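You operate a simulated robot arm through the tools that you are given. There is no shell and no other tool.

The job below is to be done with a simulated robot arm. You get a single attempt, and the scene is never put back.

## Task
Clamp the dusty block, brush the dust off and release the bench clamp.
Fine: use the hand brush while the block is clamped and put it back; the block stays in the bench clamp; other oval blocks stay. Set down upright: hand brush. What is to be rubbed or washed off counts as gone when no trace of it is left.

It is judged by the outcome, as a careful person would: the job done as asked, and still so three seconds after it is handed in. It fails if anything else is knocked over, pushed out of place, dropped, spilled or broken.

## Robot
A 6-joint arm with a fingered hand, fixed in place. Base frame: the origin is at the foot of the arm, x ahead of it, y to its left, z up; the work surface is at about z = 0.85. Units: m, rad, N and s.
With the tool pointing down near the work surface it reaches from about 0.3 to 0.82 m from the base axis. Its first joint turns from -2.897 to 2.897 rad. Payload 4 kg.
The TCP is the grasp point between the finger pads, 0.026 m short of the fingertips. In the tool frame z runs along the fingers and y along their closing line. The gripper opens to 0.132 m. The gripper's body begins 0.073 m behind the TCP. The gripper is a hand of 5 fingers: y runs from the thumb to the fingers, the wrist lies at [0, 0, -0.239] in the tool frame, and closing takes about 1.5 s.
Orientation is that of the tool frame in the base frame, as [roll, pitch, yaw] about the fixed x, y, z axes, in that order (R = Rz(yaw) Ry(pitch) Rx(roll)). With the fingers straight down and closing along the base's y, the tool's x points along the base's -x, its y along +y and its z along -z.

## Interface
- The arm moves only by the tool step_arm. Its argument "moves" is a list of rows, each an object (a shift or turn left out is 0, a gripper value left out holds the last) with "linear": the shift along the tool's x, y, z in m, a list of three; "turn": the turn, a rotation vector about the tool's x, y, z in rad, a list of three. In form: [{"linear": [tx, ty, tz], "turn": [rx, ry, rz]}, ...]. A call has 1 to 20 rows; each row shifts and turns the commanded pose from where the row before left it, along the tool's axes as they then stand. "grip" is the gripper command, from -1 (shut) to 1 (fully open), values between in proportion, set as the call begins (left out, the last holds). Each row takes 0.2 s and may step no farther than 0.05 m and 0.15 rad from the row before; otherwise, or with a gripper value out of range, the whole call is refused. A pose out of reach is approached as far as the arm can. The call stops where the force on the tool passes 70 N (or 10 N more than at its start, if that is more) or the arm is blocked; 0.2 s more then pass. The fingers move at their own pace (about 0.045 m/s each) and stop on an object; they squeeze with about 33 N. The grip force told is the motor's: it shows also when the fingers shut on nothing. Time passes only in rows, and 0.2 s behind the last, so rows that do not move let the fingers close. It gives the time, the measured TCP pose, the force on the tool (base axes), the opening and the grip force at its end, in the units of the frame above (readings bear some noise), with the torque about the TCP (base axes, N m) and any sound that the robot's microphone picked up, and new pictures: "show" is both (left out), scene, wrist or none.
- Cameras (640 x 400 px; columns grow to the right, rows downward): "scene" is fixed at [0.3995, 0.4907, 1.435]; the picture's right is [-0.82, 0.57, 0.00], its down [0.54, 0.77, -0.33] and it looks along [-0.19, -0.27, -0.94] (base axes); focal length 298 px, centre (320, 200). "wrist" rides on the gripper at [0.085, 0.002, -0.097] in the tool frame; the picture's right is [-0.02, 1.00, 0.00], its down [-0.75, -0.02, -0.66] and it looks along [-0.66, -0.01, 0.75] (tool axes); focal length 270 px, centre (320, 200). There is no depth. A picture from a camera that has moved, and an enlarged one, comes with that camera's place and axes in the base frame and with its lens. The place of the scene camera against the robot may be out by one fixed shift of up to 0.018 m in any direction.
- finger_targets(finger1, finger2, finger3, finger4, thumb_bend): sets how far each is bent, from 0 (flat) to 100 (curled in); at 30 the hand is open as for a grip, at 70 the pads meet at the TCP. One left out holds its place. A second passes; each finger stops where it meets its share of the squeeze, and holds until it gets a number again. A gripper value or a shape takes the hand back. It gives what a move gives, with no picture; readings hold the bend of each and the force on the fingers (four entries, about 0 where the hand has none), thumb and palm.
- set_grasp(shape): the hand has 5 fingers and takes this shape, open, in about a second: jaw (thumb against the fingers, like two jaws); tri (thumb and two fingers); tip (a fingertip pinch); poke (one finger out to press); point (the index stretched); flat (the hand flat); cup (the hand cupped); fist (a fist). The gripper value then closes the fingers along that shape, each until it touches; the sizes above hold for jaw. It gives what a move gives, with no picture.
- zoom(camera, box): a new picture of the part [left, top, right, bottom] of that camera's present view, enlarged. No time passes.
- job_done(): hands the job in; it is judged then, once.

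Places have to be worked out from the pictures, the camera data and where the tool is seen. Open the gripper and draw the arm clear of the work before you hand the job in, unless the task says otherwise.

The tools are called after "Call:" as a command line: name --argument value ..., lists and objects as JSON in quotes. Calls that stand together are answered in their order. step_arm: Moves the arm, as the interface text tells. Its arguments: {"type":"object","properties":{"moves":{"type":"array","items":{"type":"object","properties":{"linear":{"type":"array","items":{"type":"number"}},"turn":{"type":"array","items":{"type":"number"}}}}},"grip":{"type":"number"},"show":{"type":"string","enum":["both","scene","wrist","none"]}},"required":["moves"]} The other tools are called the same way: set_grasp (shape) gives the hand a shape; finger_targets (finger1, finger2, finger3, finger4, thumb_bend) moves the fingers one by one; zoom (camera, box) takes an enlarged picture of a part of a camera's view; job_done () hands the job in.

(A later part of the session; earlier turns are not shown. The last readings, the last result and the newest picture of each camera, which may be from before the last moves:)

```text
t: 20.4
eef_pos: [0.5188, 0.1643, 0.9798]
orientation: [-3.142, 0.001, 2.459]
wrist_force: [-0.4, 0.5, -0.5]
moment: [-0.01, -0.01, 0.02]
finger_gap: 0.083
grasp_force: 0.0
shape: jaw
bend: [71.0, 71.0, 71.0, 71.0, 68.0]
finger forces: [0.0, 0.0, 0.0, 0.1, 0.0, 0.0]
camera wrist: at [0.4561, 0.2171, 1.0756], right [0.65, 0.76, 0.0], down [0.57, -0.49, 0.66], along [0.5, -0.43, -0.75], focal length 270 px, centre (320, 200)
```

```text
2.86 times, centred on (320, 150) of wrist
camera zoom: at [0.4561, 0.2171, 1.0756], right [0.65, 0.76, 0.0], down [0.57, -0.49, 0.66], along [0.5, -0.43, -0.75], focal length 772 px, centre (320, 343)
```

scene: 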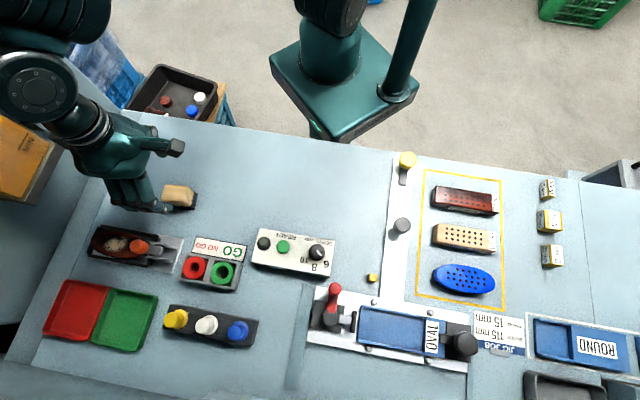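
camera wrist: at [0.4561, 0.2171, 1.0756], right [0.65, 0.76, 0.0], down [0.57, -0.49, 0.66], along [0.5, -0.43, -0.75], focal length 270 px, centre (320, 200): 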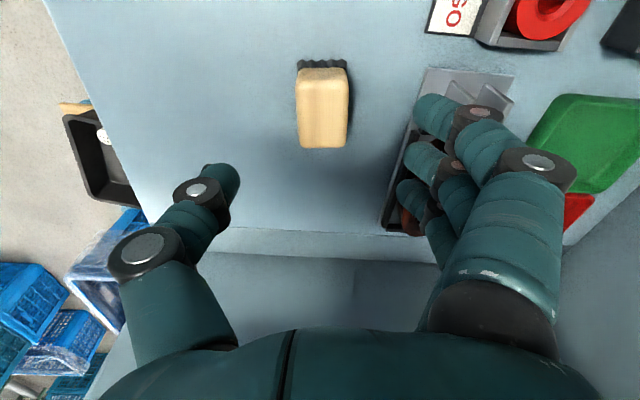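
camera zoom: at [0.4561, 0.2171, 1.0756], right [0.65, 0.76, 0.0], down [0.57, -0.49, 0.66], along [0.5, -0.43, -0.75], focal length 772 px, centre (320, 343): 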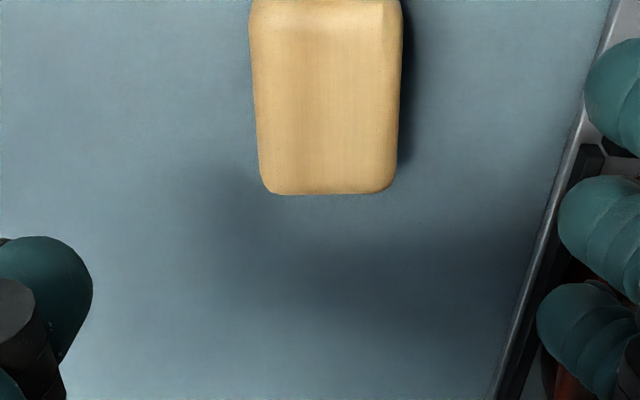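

The brush is well aligned between thumb and fingers (offset about 1 mm). I'll descend toward it, stopping a bit above the grasp height to check.

Call:
step_arm --moves '[{"linear": [-0.001, 0.0015, 0.03]}, {"linear": [0, 0, 0.03]}, {"linear": [0, 0, 0.012]}]' --show "both"

Call:
zoom --camera "scene" --box '[100, 150, 230, 240]'

```text
t: 21.2
eef_pos: [0.522, 0.1637, 0.9065]
orientation: [-3.141, 0.0, 2.462]
wrist_force: [0.4, 0.6, 0.4]
moment: [0.0, 0.02, -0.01]
finger_gap: 0.0828
grasp_force: 0.1
shape: jaw
bend: [71.0, 71.0, 71.0, 71.0, 68.0]
finger forces: [0.1, 0.0, 0.0, 0.0, 0.1, 0.0]
camera wrist: at [0.4586, 0.2186, 1.0025], right [0.65, 0.76, 0.0], down [0.57, -0.49, 0.66], along [0.5, -0.42, -0.75], focal length 270 px, centre (320, 200)
```

scene: 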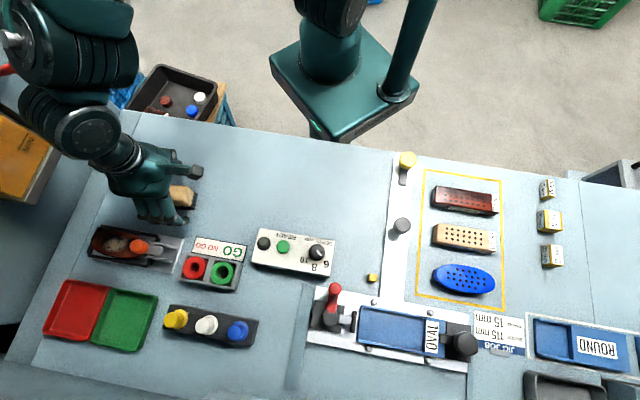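
wrist: 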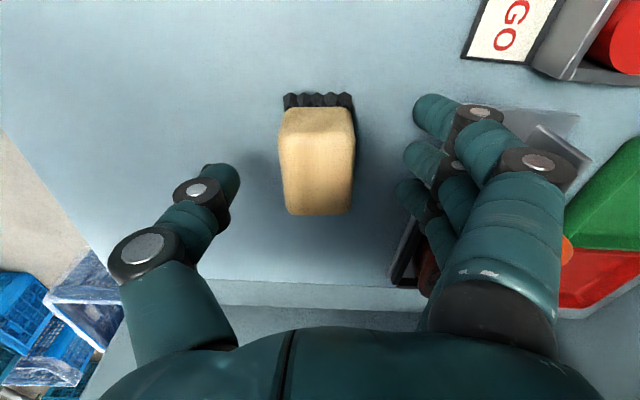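

```text
4.44 times, centred on (165, 195) of scene
camera zoom: at [0.3995, 0.4907, 1.435], right [-0.82, 0.57, 0.0], down [0.54, 0.77, -0.33], along [-0.19, -0.27, -0.94], focal length 1323 px, centre (1009, 222)
```

zoom: 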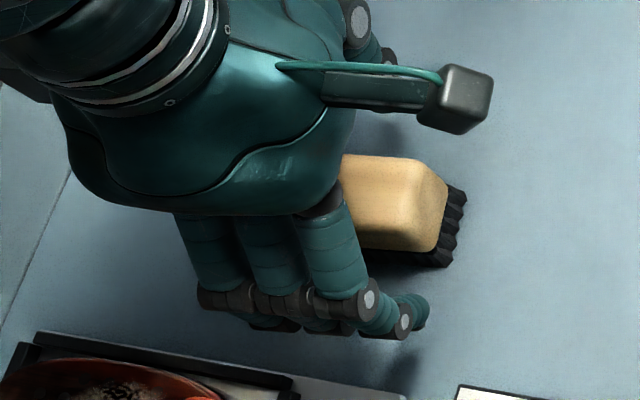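

I'll enlarge the wrist view to check the brush centring along the finger row before closing.

Call:
zoom --camera "wrist" --box '[200, 80, 440, 230]'

```text
2.67 times, centred on (320, 155) of wrist
camera zoom: at [0.4586, 0.2186, 1.0025], right [0.65, 0.76, 0.0], down [0.57, -0.49, 0.66], along [0.5, -0.42, -0.75], focal length 721 px, centre (320, 320)
```

zoom: 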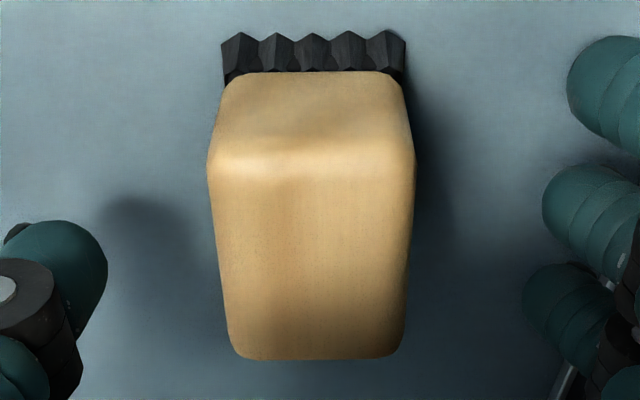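

The brush is centred within about 2 mm in both directions. I'll lower to grasp height (tips just above the bench) and close the middle fingers and thumb on the brush body.

Call:
step_arm --moves '[{"linear": [0.001, -0.001, 0.008]}, {"linear": [0, 0, 0.008]}]' --show "none"

Call:
finger_targets --finger2 70 --finger3 70 --thumb_bend 70

Call:
step_arm --moves '[{"linear": [0, 0, 0]}, {"linear": [0, 0, 0]}]' --show "both"

```text
t: 21.8
eef_pos: [0.5222, 0.1632, 0.892]
orientation: [-3.141, 0.001, 2.46]
wrist_force: [1.3, 0.1, -0.8]
moment: [-0.01, -0.02, 0.0]
finger_gap: 0.0828
grasp_force: 0.1
shape: jaw
bend: [71.0, 71.0, 71.0, 71.0, 68.0]
finger forces: [0.0, 0.1, 0.0, 0.1, 0.0, 0.1]
```

```text
t: 22.8
eef_pos: [0.5207, 0.163, 0.8923]
orientation: [3.141, 0.0, 2.462]
wrist_force: [-1.8, -2.3, 11.5]
moment: [-0.09, 0.1, 0.03]
finger_gap: 0.07
grasp_force: 14.9
shape: fingers
bend: [71.0, 64.0, 64.0, 71.0, 66.0]
finger forces: [0.1, 6.8, 6.7, 0.0, 16.4, 0.1]
```

```text
t: 23.4
eef_pos: [0.5213, 0.164, 0.8922]
orientation: [-3.14, -0.001, 2.462]
wrist_force: [-1.3, -2.3, 12.6]
moment: [-0.13, 0.05, 0.01]
finger_gap: 0.0696
grasp_force: 14.5
shape: fingers
bend: [71.0, 64.0, 64.0, 71.0, 66.0]
finger forces: [0.1, 6.9, 6.7, 0.0, 16.4, 0.0]
camera wrist: at [0.4575, 0.2171, 0.9876], right [0.65, 0.76, 0.0], down [0.57, -0.49, 0.66], along [0.5, -0.42, -0.75], focal length 270 px, centre (320, 200)
```

scene: 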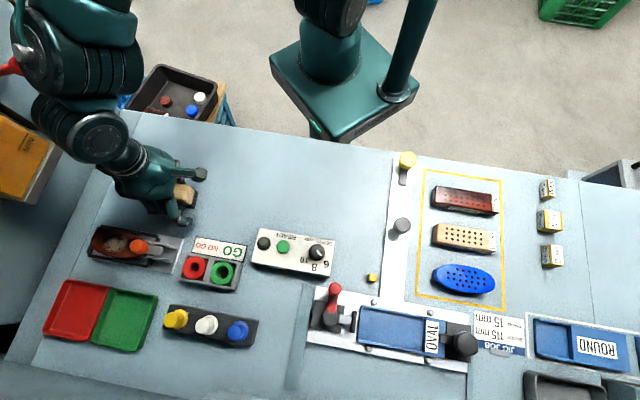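
wrist: 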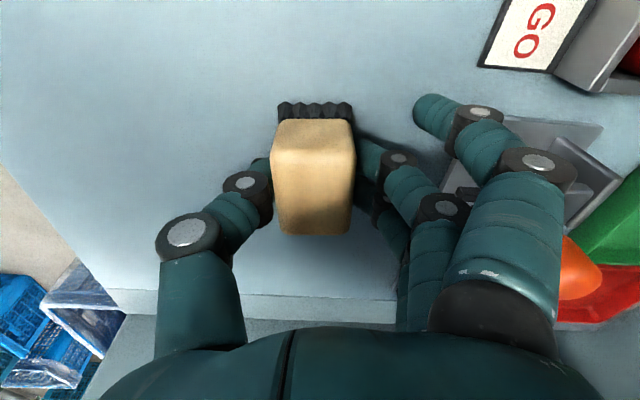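

The brush is held firmly by thumb and two fingers. I'll note the pose (TCP [0.521, 0.164, 0.892], yaw 2.462) for the return, and lift slowly.

Call:
step_arm --moves '[{"linear": [0, 0, -0.01]}, {"linear": [0, 0, -0.02]}, {"linear": [0, 0, -0.03]}]' --show "both"

Call:
zoom --camera "scene" --box '[100, 130, 230, 230]'

Call:
zoom --camera "wrist" --box '[220, 80, 420, 260]'

```text
t: 24.2
eef_pos: [0.52, 0.1637, 0.9512]
orientation: [3.141, 0.0, 2.462]
wrist_force: [-0.1, -1.3, -0.9]
moment: [0.03, 0.0, 0.0]
finger_gap: 0.0691
grasp_force: 14.0
shape: fingers
bend: [71.0, 63.0, 63.0, 71.0, 65.0]
finger forces: [0.0, 7.1, 7.0, 0.0, 14.1, 0.1]
camera wrist: at [0.4568, 0.2175, 1.0461], right [0.65, 0.76, 0.0], down [0.58, -0.49, 0.66], along [0.5, -0.42, -0.75], focal length 270 px, centre (320, 200)
```

scene: 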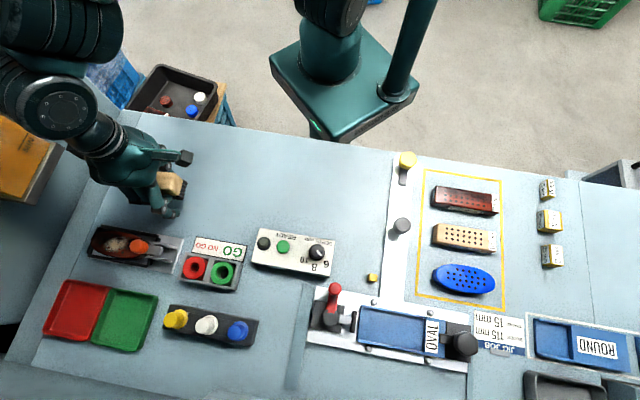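
wrist: 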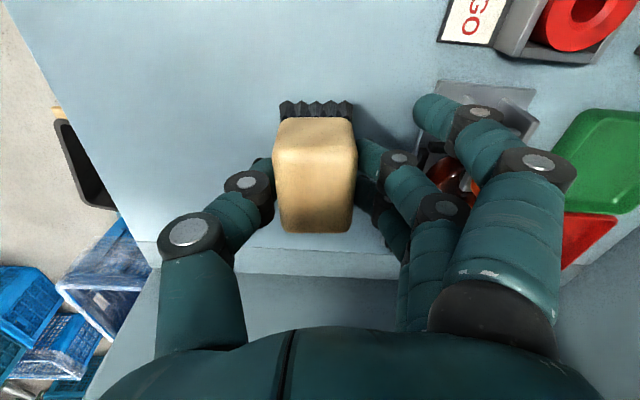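

```text
4.00 times, centred on (165, 180) of scene
camera zoom: at [0.3995, 0.4907, 1.435], right [-0.82, 0.57, 0.0], down [0.54, 0.77, -0.33], along [-0.19, -0.27, -0.94], focal length 1191 px, centre (940, 280)
```

zoom: 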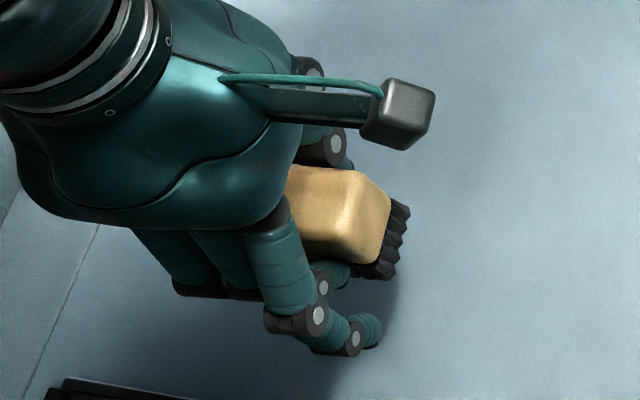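

```text
2.22 times, centred on (320, 170) of wrist
camera zoom: at [0.4568, 0.2175, 1.0461], right [0.65, 0.76, 0.0], down [0.58, -0.49, 0.66], along [0.5, -0.42, -0.75], focal length 601 px, centre (320, 267)
```

zoom: 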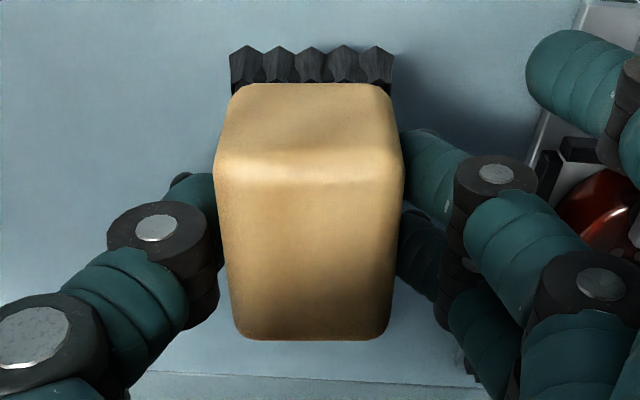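

The brush lifted cleanly and hangs upright. I'll raise to clear the handle, align with the clamp axis, and move over the dusty patch at about [0.662, 0.188].

Call:
step_arm --moves '[{"linear": [0, 0, -0.034]}, {"turn": [0, 0, 0.096]}, {"linear": [-0.0211, 0.02925, 0]}, {"linear": [-0.0211, 0.02925, 0]}, {"linear": [-0.0211, 0.02925, 0]}, {"linear": [-0.0211, 0.02925, 0]}]' --show "both"

Call:
zoom --camera "wrist" --box '[220, 80, 420, 260]'

Call:
zoom --camera "scene" --box '[60, 180, 210, 290]'

```text
t: 25.6
eef_pos: [0.6644, 0.1866, 0.9886]
orientation: [3.141, 0.0, 2.363]
wrist_force: [0.0, -0.8, -1.8]
moment: [-0.01, -0.02, 0.0]
finger_gap: 0.0691
grasp_force: 14.6
shape: fingers
bend: [71.0, 63.0, 63.0, 71.0, 65.0]
finger forces: [0.1, 7.0, 7.0, 0.0, 14.0, 0.0]
camera wrist: at [0.606, 0.246, 1.0841], right [0.72, 0.7, 0.0], down [0.53, -0.54, 0.66], along [0.46, -0.47, -0.75], focal length 270 px, centre (320, 200)
```

scene: 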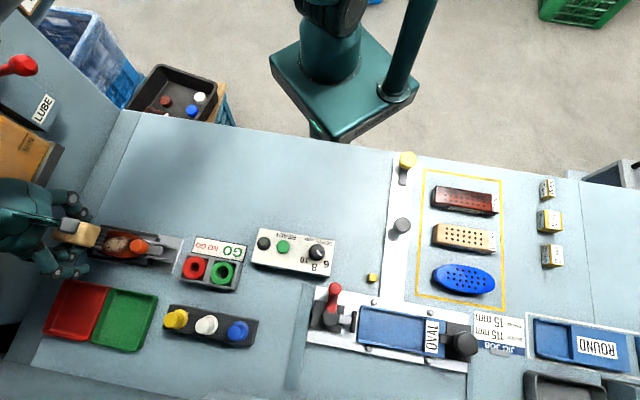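
wrist: 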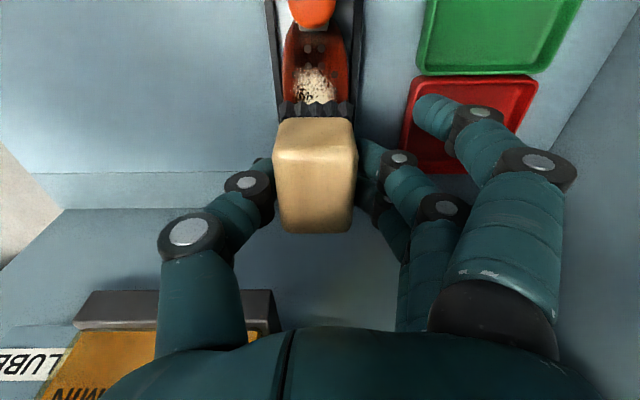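

```text
2.22 times, centred on (320, 170) of wrist
camera zoom: at [0.606, 0.246, 1.0841], right [0.72, 0.7, 0.0], down [0.53, -0.54, 0.66], along [0.46, -0.47, -0.75], focal length 601 px, centre (320, 267)
```

zoom: 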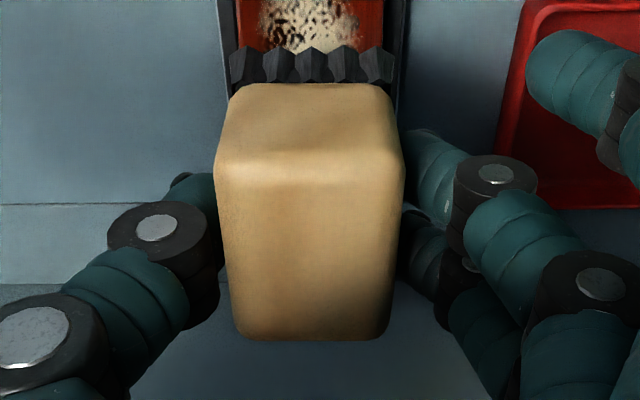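

```text
3.64 times, centred on (135, 235) of scene
camera zoom: at [0.3995, 0.4907, 1.435], right [-0.82, 0.57, 0.0], down [0.54, 0.77, -0.33], along [-0.19, -0.27, -0.94], focal length 1083 px, centre (993, 73)
```

zoom: 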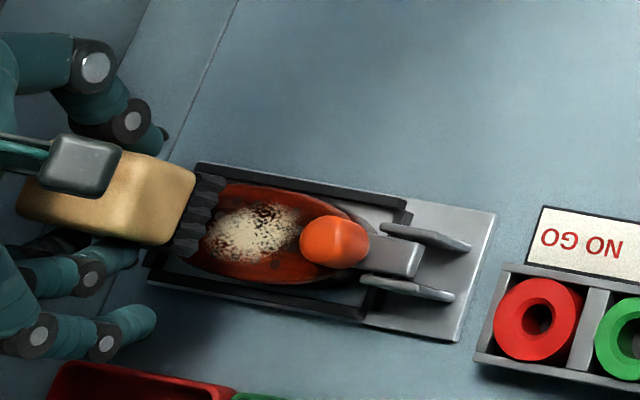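

The brush is above the dust, centred on the block. I'll come down close and then feel for contact in small steps.

Call:
step_arm --moves '[{"linear": [0, 0, 0.03]}, {"linear": [0, 0, 0.025]}, {"linear": [0, 0, 0.005]}]' --show "both"

Call:
zoom --camera "scene" --box '[60, 200, 190, 290]'

Call:
zoom --camera "wrist" --box '[220, 40, 420, 220]'

```text
t: 26.4
eef_pos: [0.6631, 0.1866, 0.9257]
orientation: [3.141, 0.001, 2.365]
wrist_force: [-0.7, 1.3, -1.0]
moment: [0.01, -0.01, 0.01]
finger_gap: 0.0691
grasp_force: 14.1
shape: fingers
bend: [71.0, 63.0, 63.0, 71.0, 65.0]
finger forces: [0.0, 7.0, 6.9, 0.0, 14.1, 0.1]
camera wrist: at [0.6049, 0.247, 1.0221], right [0.72, 0.7, 0.0], down [0.53, -0.54, 0.66], along [0.46, -0.47, -0.75], focal length 270 px, centre (320, 200)
```

scene: 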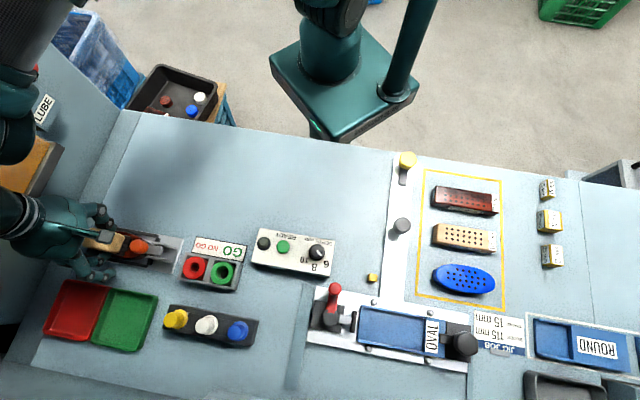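
wrist: 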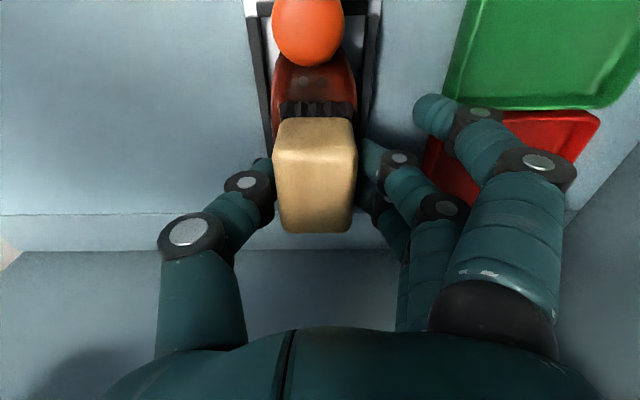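

```text
4.44 times, centred on (125, 245) of scene
camera zoom: at [0.3995, 0.4907, 1.435], right [-0.82, 0.57, 0.0], down [0.54, 0.77, -0.33], along [-0.19, -0.27, -0.94], focal length 1323 px, centre (1187, 0)
```

zoom: 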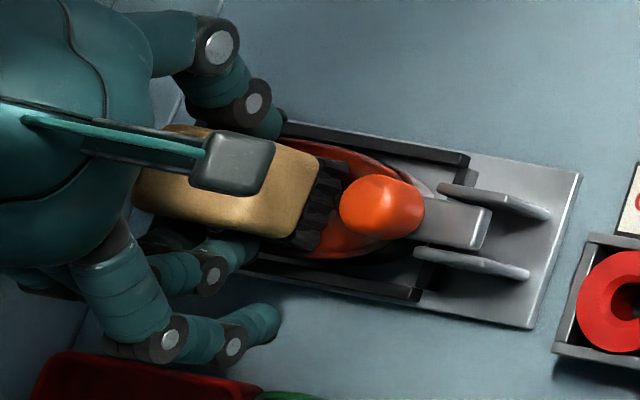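

```text
2.22 times, centred on (320, 130) of wrist
camera zoom: at [0.6049, 0.247, 1.0221], right [0.72, 0.7, 0.0], down [0.53, -0.54, 0.66], along [0.46, -0.47, -0.75], focal length 601 px, centre (320, 356)
```

zoom: 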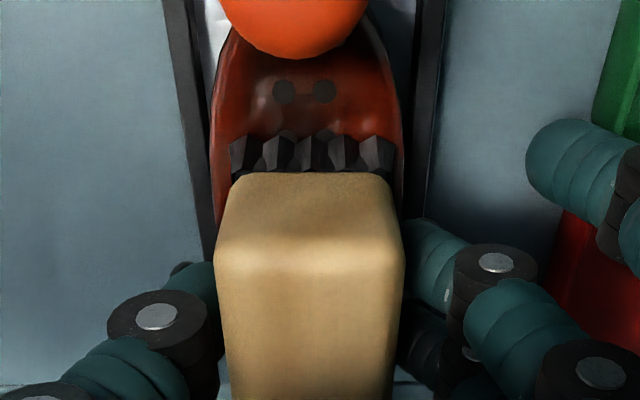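

No contact yet and the patch is fully under the brush. I'll ease down until the bristles touch.

Call:
step_arm --moves '[{"linear": [0, 0, 0.002]}, {"linear": [0, 0, 0.002]}]' --show "none"

Call:
step_arm --moves '[{"linear": [0, 0, 0.002]}]' --show "wrist"

```text
t: 27.0
eef_pos: [0.6628, 0.1874, 0.923]
orientation: [3.138, 0.002, 2.365]
wrist_force: [-1.7, -2.1, 23.0]
moment: [-0.1, 0.13, 0.0]
finger_gap: 0.0694
grasp_force: 17.7
shape: fingers
bend: [71.0, 63.0, 64.0, 71.0, 66.0]
finger forces: [0.1, 8.1, 7.9, 0.1, 18.5, 0.1]
```

```text
t: 27.4
eef_pos: [0.6636, 0.1872, 0.9201]
orientation: [3.139, 0.001, 2.366]
wrist_force: [-0.6, -1.0, 26.2]
moment: [-0.04, 0.01, 0.0]
finger_gap: 0.0695
grasp_force: 18.3
shape: fingers
bend: [71.0, 64.0, 64.0, 71.0, 65.0]
finger forces: [0.0, 9.1, 9.0, 0.1, 18.8, 0.1]
camera wrist: at [0.6053, 0.2476, 1.0157], right [0.72, 0.7, 0.0], down [0.52, -0.54, 0.66], along [0.46, -0.47, -0.75], focal length 270 px, centre (320, 200)
```

wrist: 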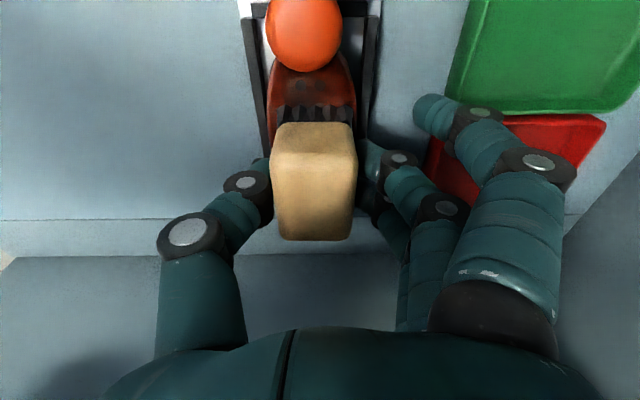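

The bristles are on the block with about 26 N; I'll ease off a little and sweep across the patch with short strokes, keeping clear of the handle.

Call:
step_arm --moves '[{"linear": [0, 0, -0.0015]}, {"linear": [0, 0.007, 0]}, {"linear": [0, 0.007, 0]}, {"linear": [0, -0.007, 0]}, {"linear": [0, -0.007, 0]}, {"linear": [0, -0.007, 0]}, {"linear": [0, -0.007, 0]}, {"linear": [0, 0.007, 0]}, {"linear": [0, 0.007, 0]}]' --show "wrist"

```text
t: 29.4
eef_pos: [0.6628, 0.1876, 0.9203]
orientation: [-3.139, 0.0, 2.365]
wrist_force: [0.0, -0.2, 0.9]
moment: [-0.04, 0.0, 0.02]
finger_gap: 0.0702
grasp_force: 14.6
shape: fingers
bend: [71.0, 64.0, 64.0, 71.0, 65.0]
finger forces: [0.0, 6.8, 6.8, 0.1, 14.7, 0.1]
camera wrist: at [0.6056, 0.2475, 1.0159], right [0.72, 0.7, 0.0], down [0.53, -0.54, 0.66], along [0.46, -0.47, -0.75], focal length 270 px, centre (320, 200)
```

wrist: 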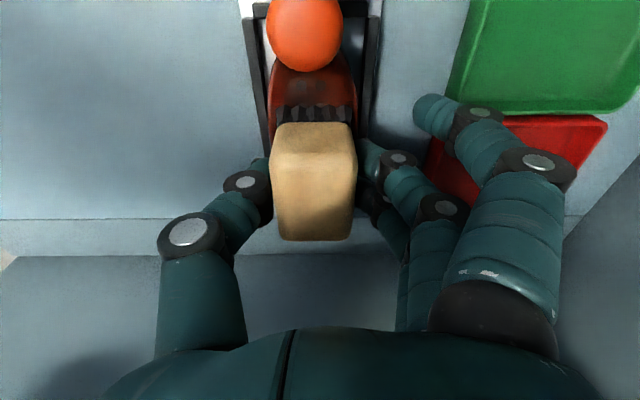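

Contact is light after those strokes. I'll press down slightly and do more strokes, including small shifts along the block, then lift to inspect.

Call:
step_arm --moves '[{"linear": [0, 0, 0.002]}, {"linear": [0, 0.008, 0]}, {"linear": [0, 0.008, 0]}, {"linear": [-0.004, -0.008, 0]}, {"linear": [0, -0.008, 0]}, {"linear": [0, -0.008, 0]}, {"linear": [0, -0.008, 0]}, {"linear": [-0.004, 0.008, 0]}, {"linear": [0, 0.008, 0]}, {"linear": [0, 0.008, 0]}, {"linear": [0.004, -0.008, 0]}, {"linear": [0.004, -0.008, 0]}, {"linear": [0.003, -0.008, 0]}, {"linear": [0, 0.008, 0]}, {"linear": [0, 0.008, 0]}, {"linear": [0, 0.008, 0]}, {"linear": [-0.003, -0.008, 0]}]' --show "wrist"

Call:
step_arm --moves '[{"linear": [0, 0, -0.03]}, {"linear": [-0.0, 0, -0.03]}]' --show "both"

Call:
zoom --camera "scene" --box '[60, 190, 190, 290]'

Call:
zoom --camera "wrist" --box '[220, 0, 420, 180]'

```text
t: 33.0
eef_pos: [0.6643, 0.1884, 0.9185]
orientation: [3.139, 0.003, 2.365]
wrist_force: [2.2, 2.3, 8.8]
moment: [0.08, -0.03, -0.01]
finger_gap: 0.0686
grasp_force: 15.4
shape: fingers
bend: [71.0, 63.0, 63.0, 71.0, 65.0]
finger forces: [0.0, 8.7, 8.5, 0.0, 13.8, 0.0]
camera wrist: at [0.6062, 0.2478, 1.0134], right [0.71, 0.7, 0.0], down [0.52, -0.54, 0.66], along [0.46, -0.47, -0.75], focal length 270 px, centre (320, 200)
```

wrist: 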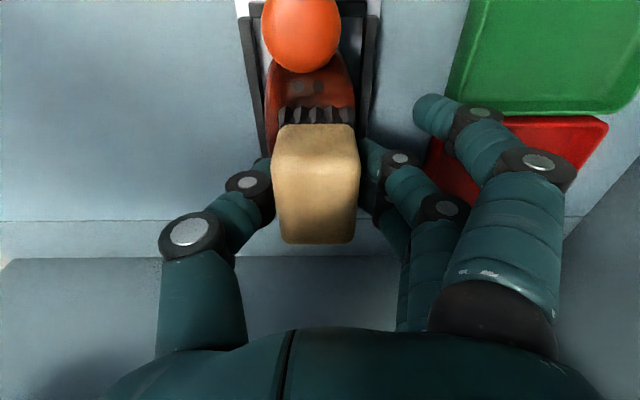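

```text
t: 33.6
eef_pos: [0.6614, 0.1885, 0.9759]
orientation: [-3.138, -0.001, 2.365]
wrist_force: [0.7, 0.6, -1.1]
moment: [0.04, 0.02, -0.02]
finger_gap: 0.069
grasp_force: 13.9
shape: fingers
bend: [71.0, 63.0, 63.0, 71.0, 65.0]
finger forces: [0.0, 7.1, 7.1, 0.1, 14.2, 0.0]
camera wrist: at [0.6049, 0.2473, 1.0731], right [0.72, 0.7, 0.0], down [0.53, -0.54, 0.66], along [0.46, -0.47, -0.75], focal length 270 px, centre (320, 200)
```

scene: 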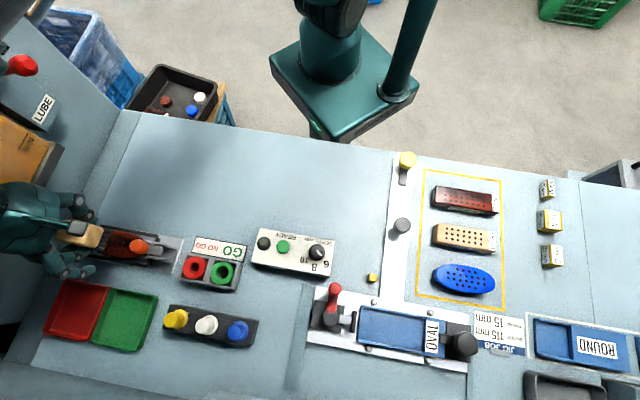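
wrist: 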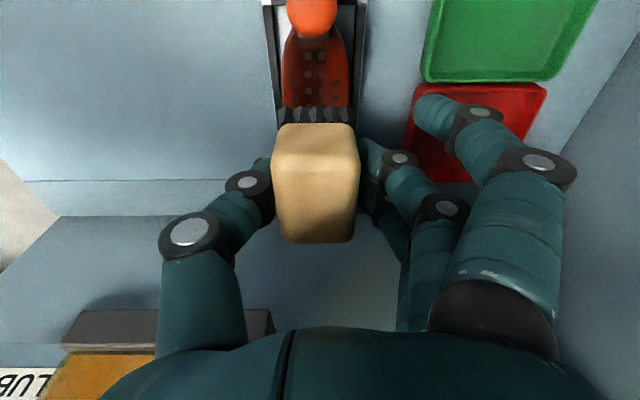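

```text
4.00 times, centred on (125, 240) of scene
camera zoom: at [0.3995, 0.4907, 1.435], right [-0.82, 0.57, 0.0], down [0.54, 0.77, -0.33], along [-0.19, -0.27, -0.94], focal length 1191 px, centre (1100, 40)
```

zoom: 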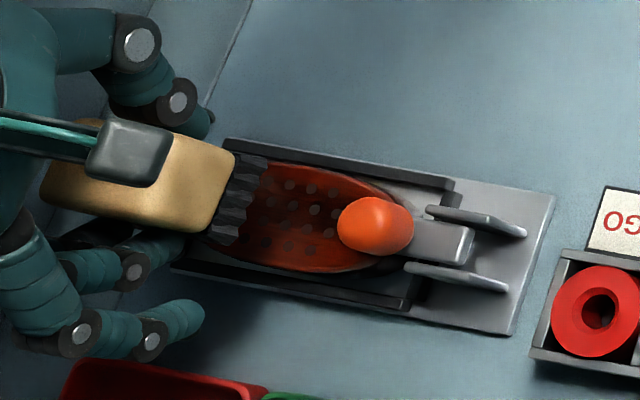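

```text
2.22 times, centred on (320, 90) of wrist
camera zoom: at [0.6049, 0.2473, 1.0731], right [0.72, 0.7, 0.0], down [0.53, -0.54, 0.66], along [0.46, -0.47, -0.75], focal length 601 px, centre (320, 444)
```

zoom: 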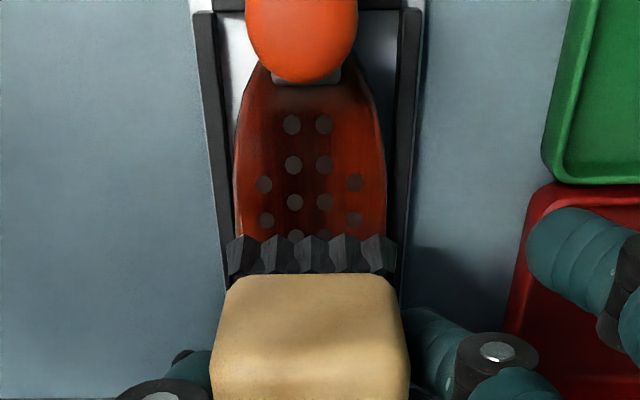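

The visible part is clean. I'll carry the brush back toward its place at height, which uncovers the whole block for inspection.

Call:
step_arm --moves '[{"linear": [0, 0, -0.012]}, {"linear": [0, -0.03, 0]}, {"linear": [0, -0.03, 0]}, {"linear": [0.02, -0.03, 0]}, {"linear": [0.03, -0.02, 0]}, {"linear": [0.03, -0.005, 0]}]' --show "both"

Call:
zoom --camera "scene" --box '[80, 210, 190, 285]'

Call:
zoom --camera "wrist" --box '[220, 80, 420, 260]'

```text
t: 35.0
eef_pos: [0.5271, 0.1594, 0.9884]
orientation: [3.141, 0.001, 2.366]
wrist_force: [0.3, 0.3, -0.6]
moment: [-0.02, -0.01, 0.05]
finger_gap: 0.0688
grasp_force: 14.1
shape: fingers
bend: [71.0, 63.0, 63.0, 71.0, 65.0]
finger forces: [0.0, 6.9, 7.0, 0.1, 14.1, 0.1]
camera wrist: at [0.4695, 0.2193, 1.0841], right [0.72, 0.7, 0.0], down [0.53, -0.54, 0.66], along [0.46, -0.47, -0.75], focal length 270 px, centre (320, 200)
```

scene: 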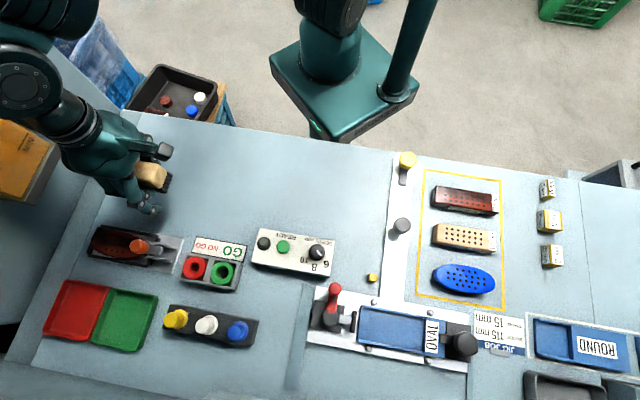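
wrist: 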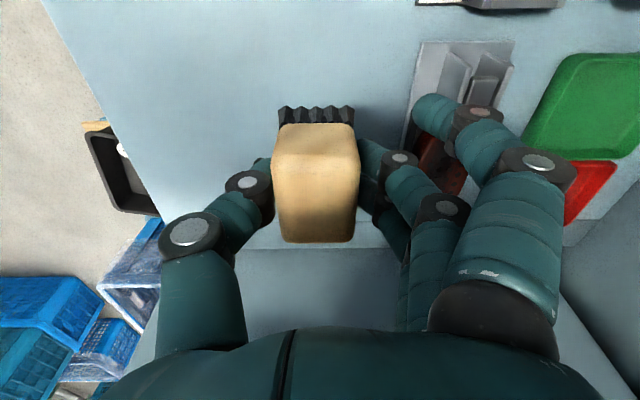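

```text
5.33 times, centred on (135, 248) of scene
camera zoom: at [0.3995, 0.4907, 1.435], right [-0.82, 0.57, 0.0], down [0.54, 0.77, -0.33], along [-0.19, -0.27, -0.94], focal length 1588 px, centre (1307, -53)
```

zoom: 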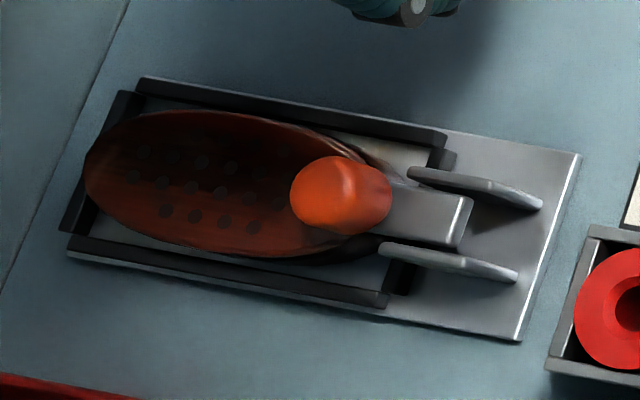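

```text
2.22 times, centred on (320, 170) of wrist
camera zoom: at [0.4695, 0.2193, 1.0841], right [0.72, 0.7, 0.0], down [0.53, -0.54, 0.66], along [0.46, -0.47, -0.75], focal length 601 px, centre (320, 267)
```

zoom: 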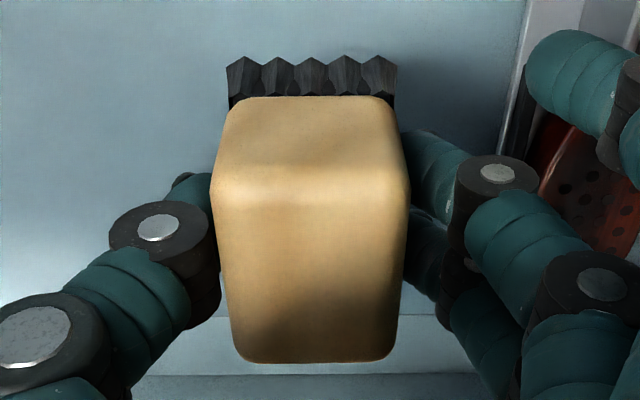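

The block looks clean. I'll zoom tightly to make sure no faint trace of dust remains.

Call:
zoom --camera "scene" --box '[90, 222, 150, 260]'

Call:
zoom --camera "wrist" --box '[400, 90, 500, 220]'

```text
10.53 times, centred on (120, 241) of scene
camera zoom: at [0.3995, 0.4907, 1.435], right [-0.82, 0.57, 0.0], down [0.54, 0.77, -0.33], along [-0.19, -0.27, -0.94], focal length 3134 px, centre (2425, -232)
```

zoom: 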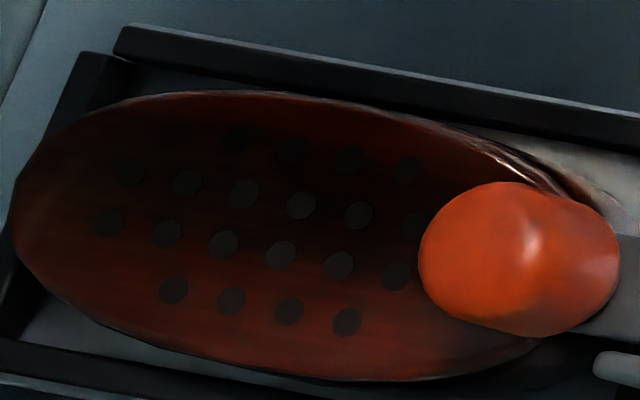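

```text
3.08 times, centred on (450, 155) of wrist
camera zoom: at [0.4695, 0.2193, 1.0841], right [0.72, 0.7, 0.0], down [0.53, -0.54, 0.66], along [0.46, -0.47, -0.75], focal length 832 px, centre (-80, 338)
```

zoom: 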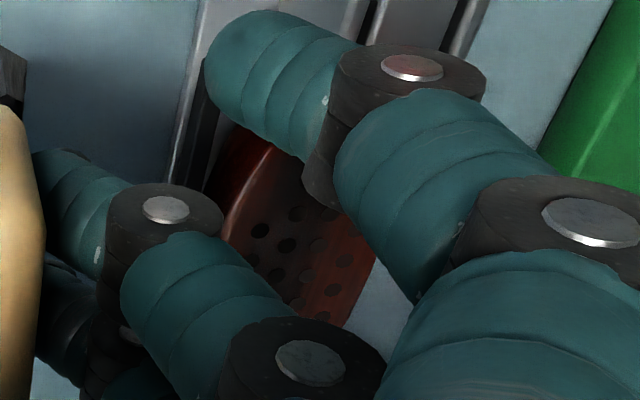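

The hand shades the block, so I'll back away a bit further with the brush to see it in full light.

Call:
step_arm --moves '[{"linear": [0.03, -0.03, 0]}, {"linear": [0.03, -0.03, 0]}, {"linear": [0.03, -0.03, 0]}]' --show "both"

Call:
zoom --camera "scene" --box '[85, 215, 165, 265]'

```text
t: 35.8
eef_pos: [0.3981, 0.1609, 0.9909]
orientation: [3.141, -0.001, 2.364]
wrist_force: [0.1, -0.2, -2.1]
moment: [-0.01, -0.02, 0.0]
finger_gap: 0.0687
grasp_force: 13.4
shape: fingers
bend: [71.0, 63.0, 63.0, 71.0, 65.0]
finger forces: [0.0, 7.0, 6.9, 0.1, 13.8, 0.0]
camera wrist: at [0.3403, 0.2213, 1.0868], right [0.72, 0.7, 0.0], down [0.53, -0.54, 0.66], along [0.46, -0.47, -0.75], focal length 270 px, centre (320, 200)
```

scene: 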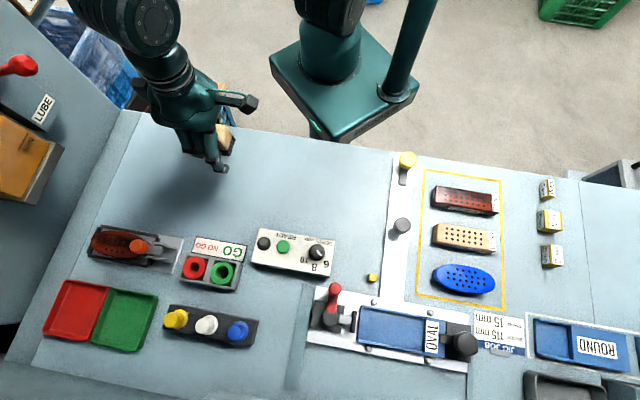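
wrist: 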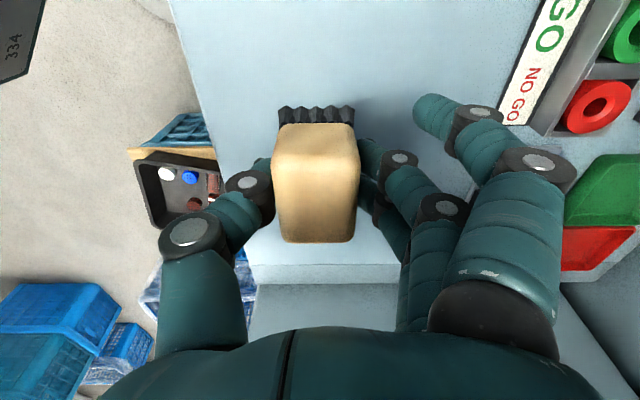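

```text
8.00 times, centred on (125, 240) of scene
camera zoom: at [0.3995, 0.4907, 1.435], right [-0.82, 0.57, 0.0], down [0.54, 0.77, -0.33], along [-0.19, -0.27, -0.94], focal length 2382 px, centre (1880, -120)
```

zoom: 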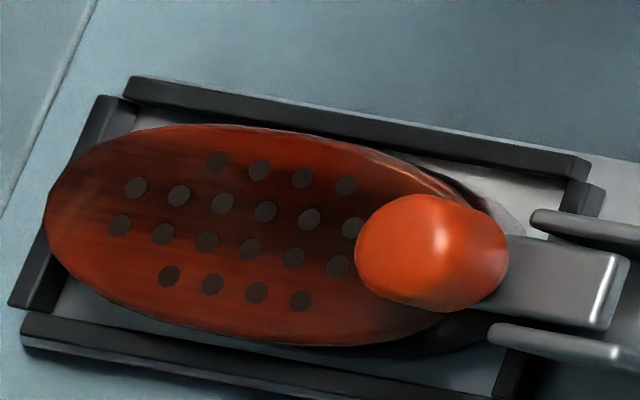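

The block is fully clean in good light. Now I'll take the brush back over its original spot with its original orientation and start lowering.

Call:
step_arm --moves '[{"turn": [0, 0, -0.098]}, {"linear": [-0.03123, 0.02667, 0]}, {"linear": [-0.03123, 0.02667, 0]}, {"linear": [-0.03123, 0.02667, 0]}, {"linear": [0, 0, 0]}]' --show "none"

```text
t: 37.0
eef_pos: [0.5191, 0.1645, 0.9918]
orientation: [-3.141, 0.0, 2.462]
wrist_force: [-0.7, -0.1, -0.9]
moment: [-0.02, 0.0, 0.02]
finger_gap: 0.0686
grasp_force: 13.8
shape: fingers
bend: [71.0, 63.0, 63.0, 71.0, 65.0]
finger forces: [0.0, 6.9, 6.8, 0.0, 13.6, 0.0]
```

Position matches the pick-up point within reading noise. I'll lower most of the way, then feel for the bench in small steps.

Call:
step_arm --moves '[{"linear": [-0.001, 0, 0.03]}, {"linear": [0, 0, 0.03]}, {"linear": [0, 0, 0.025]}, {"linear": [0, 0, 0.006]}]' --show "both"

Call:
zoom --camera "scene" --box '[110, 150, 230, 240]'

```text
t: 38.0
eef_pos: [0.5206, 0.1622, 0.8988]
orientation: [3.141, 0.0, 2.463]
wrist_force: [-0.5, 0.1, -0.3]
moment: [0.0, 0.0, 0.0]
finger_gap: 0.0688
grasp_force: 13.5
shape: fingers
bend: [71.0, 63.0, 63.0, 71.0, 65.0]
finger forces: [0.1, 6.8, 6.8, 0.0, 13.5, 0.1]
camera wrist: at [0.4574, 0.2166, 0.9953], right [0.64, 0.77, 0.0], down [0.58, -0.48, 0.66], along [0.5, -0.42, -0.75], focal length 270 px, centre (320, 200)
```

scene: 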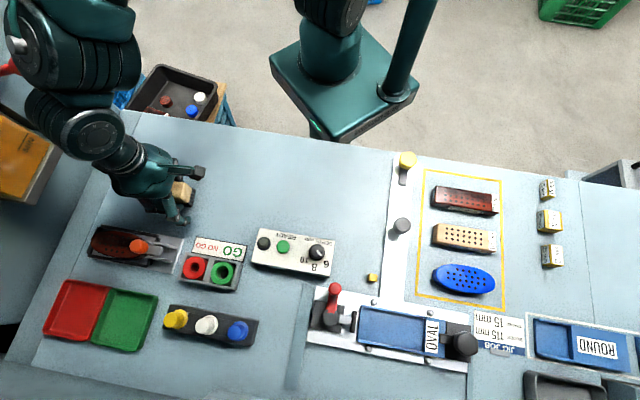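
wrist: 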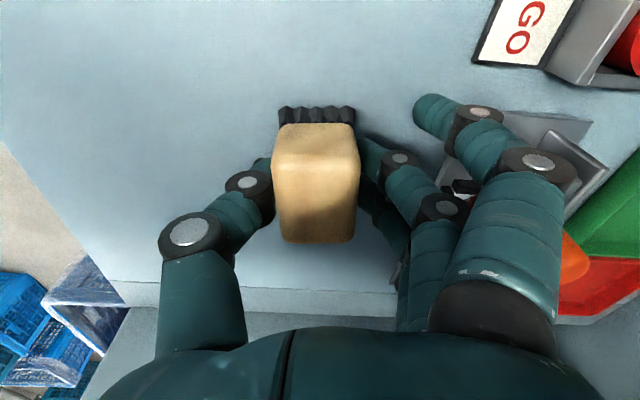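

```text
4.44 times, centred on (170, 195) of scene
camera zoom: at [0.3995, 0.4907, 1.435], right [-0.82, 0.57, 0.0], down [0.54, 0.77, -0.33], along [-0.19, -0.27, -0.94], focal length 1323 px, centre (987, 222)
```

zoom: 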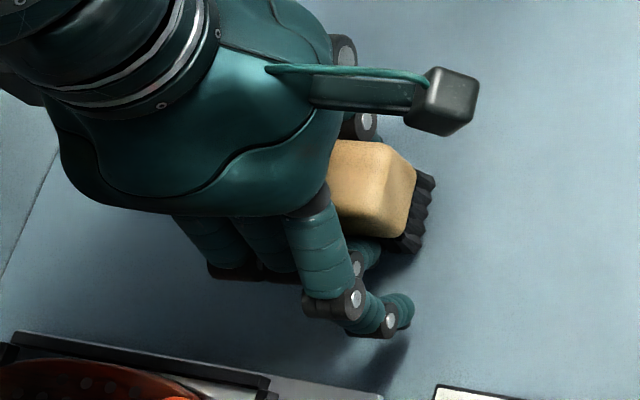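

The brush is just above the bench and not yet touching. I'll lower in 2 mm steps.

Call:
step_arm --moves '[{"linear": [0, 0, 0.002]}, {"linear": [0, 0, 0.002]}]' --show "none"

Call:
step_arm --moves '[{"linear": [0, 0, 0.002]}]' --show "none"

Call:
step_arm --moves '[{"linear": [0, 0, 0.002]}]' --show "wrist"

```text
t: 38.6
eef_pos: [0.5216, 0.1632, 0.8952]
orientation: [3.141, -0.002, 2.462]
wrist_force: [0.0, -0.9, -1.6]
moment: [-0.01, 0.0, -0.01]
finger_gap: 0.0688
grasp_force: 13.4
shape: fingers
bend: [71.0, 63.0, 63.0, 71.0, 65.0]
finger forces: [0.0, 6.7, 6.9, 0.1, 13.4, 0.0]
```

```text
t: 39.0
eef_pos: [0.5234, 0.1636, 0.8927]
orientation: [3.142, -0.001, 2.464]
wrist_force: [0.6, -0.4, -1.3]
moment: [-0.01, 0.0, 0.04]
finger_gap: 0.0686
grasp_force: 13.0
shape: fingers
bend: [71.0, 63.0, 63.0, 71.0, 65.0]
finger forces: [0.0, 6.7, 6.9, 0.0, 13.5, 0.0]
```

```text
t: 39.4
eef_pos: [0.5214, 0.1633, 0.8917]
orientation: [-3.141, 0.0, 2.462]
wrist_force: [0.0, 0.9, -1.8]
moment: [0.0, -0.02, -0.04]
finger_gap: 0.0688
grasp_force: 13.6
shape: fingers
bend: [71.0, 63.0, 63.0, 71.0, 65.0]
finger forces: [0.0, 6.7, 6.8, 0.1, 13.5, 0.0]
camera wrist: at [0.4581, 0.2174, 0.9874], right [0.64, 0.77, 0.0], down [0.58, -0.48, 0.66], along [0.5, -0.42, -0.75], focal length 270 px, centre (320, 200)
```

wrist: 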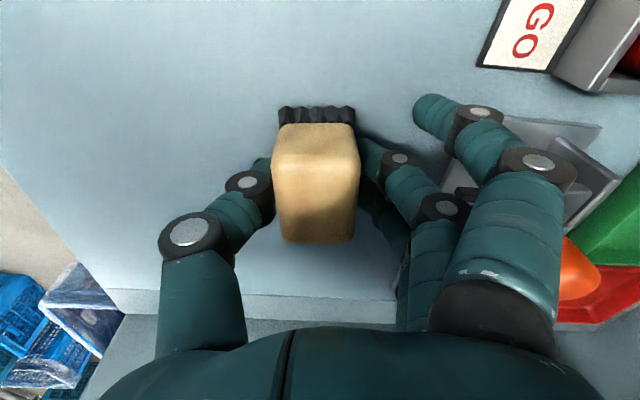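

Still no contact, as expected since the brush slid up a few millimetres in the grip. I'll continue carefully.

Call:
step_arm --moves '[{"linear": [0, 0, 0.0015]}]' --show "none"

Call:
step_arm --moves '[{"linear": [0, 0, 0.0015]}]' --show "none"

```text
t: 39.8
eef_pos: [0.5211, 0.1636, 0.8906]
orientation: [3.141, 0.0, 2.464]
wrist_force: [-1.1, -0.5, -1.7]
moment: [0.02, 0.02, -0.02]
finger_gap: 0.0689
grasp_force: 13.9
shape: fingers
bend: [71.0, 63.0, 63.0, 71.0, 65.0]
finger forces: [0.1, 6.6, 6.8, 0.1, 13.5, 0.0]
```

```text
t: 40.2
eef_pos: [0.5219, 0.1633, 0.8884]
orientation: [-3.141, 0.001, 2.463]
wrist_force: [-0.7, 0.1, -0.6]
moment: [-0.03, -0.04, 0.01]
finger_gap: 0.0689
grasp_force: 13.5
shape: fingers
bend: [71.0, 63.0, 63.0, 71.0, 65.0]
finger forces: [0.0, 6.7, 6.8, 0.0, 13.5, 0.1]
```

Call:
step_arm --moves '[{"linear": [0, 0, 0.0012]}]' --show "none"

Call:
step_arm --moves '[{"linear": [0, 0, 0.0012]}]' --show "none"

```text
t: 40.6
eef_pos: [0.5222, 0.1638, 0.8863]
orientation: [3.14, 0.0, 2.463]
wrist_force: [-0.5, 0.0, -1.0]
moment: [0.01, -0.01, 0.0]
finger_gap: 0.0689
grasp_force: 13.8
shape: fingers
bend: [71.0, 63.0, 63.0, 71.0, 65.0]
finger forces: [0.0, 6.7, 6.9, 0.1, 13.5, 0.0]
```

```text
t: 41.0
eef_pos: [0.5236, 0.1643, 0.8859]
orientation: [-3.141, 0.001, 2.463]
wrist_force: [-1.4, 0.1, 5.7]
moment: [0.01, 0.02, -0.01]
finger_gap: 0.0689
grasp_force: 14.4
shape: fingers
bend: [71.0, 63.0, 63.0, 71.0, 65.0]
finger forces: [0.1, 6.9, 6.9, 0.0, 14.9, 0.0]
```

The bench is felt at 5.7 N, so the brush stands on its bristles. I'll open the fingers partway to let go without reaching the clamp's edge.

Call:
finger_targets --finger2 50 --finger3 50 --thumb_bend 50

Call:
step_arm --moves '[{"linear": [0, 0, 0]}]' --show "wrist"

Call:
zoom --camera "wrist" --box '[200, 80, 440, 260]'

```text
t: 42.0
eef_pos: [0.5224, 0.1621, 0.8855]
orientation: [-3.141, 0.001, 2.463]
wrist_force: [-0.9, 0.0, -0.4]
moment: [-0.03, 0.01, 0.0]
finger_gap: 0.083
grasp_force: 0.1
shape: fingers
bend: [71.0, 50.0, 50.0, 71.0, 50.0]
finger forces: [0.1, 0.0, 0.1, 0.1, 0.0, 0.0]
```

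```text
t: 42.4
eef_pos: [0.522, 0.1634, 0.8854]
orientation: [-3.14, 0.0, 2.463]
wrist_force: [0.8, 0.8, -0.7]
moment: [0.02, -0.01, 0.01]
finger_gap: 0.0832
grasp_force: 0.0
shape: fingers
bend: [71.0, 50.0, 50.0, 71.0, 50.0]
finger forces: [0.0, 0.1, 0.0, 0.0, 0.0, 0.0]
camera wrist: at [0.459, 0.2167, 0.9812], right [0.64, 0.77, 0.0], down [0.58, -0.48, 0.66], along [0.5, -0.42, -0.75], focal length 270 px, centre (320, 200)
```

wrist: 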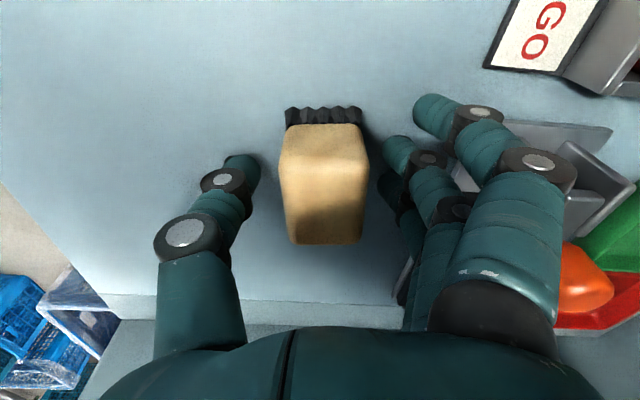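

```text
2.22 times, centred on (320, 170) of wrist
camera zoom: at [0.459, 0.2167, 0.9812], right [0.64, 0.77, 0.0], down [0.58, -0.48, 0.66], along [0.5, -0.42, -0.75], focal length 601 px, centre (320, 267)
```

zoom: 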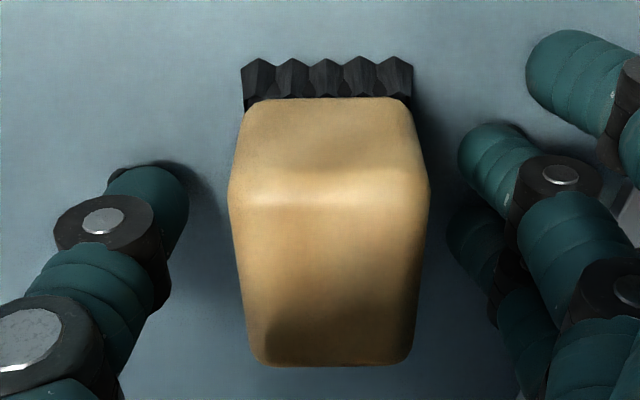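

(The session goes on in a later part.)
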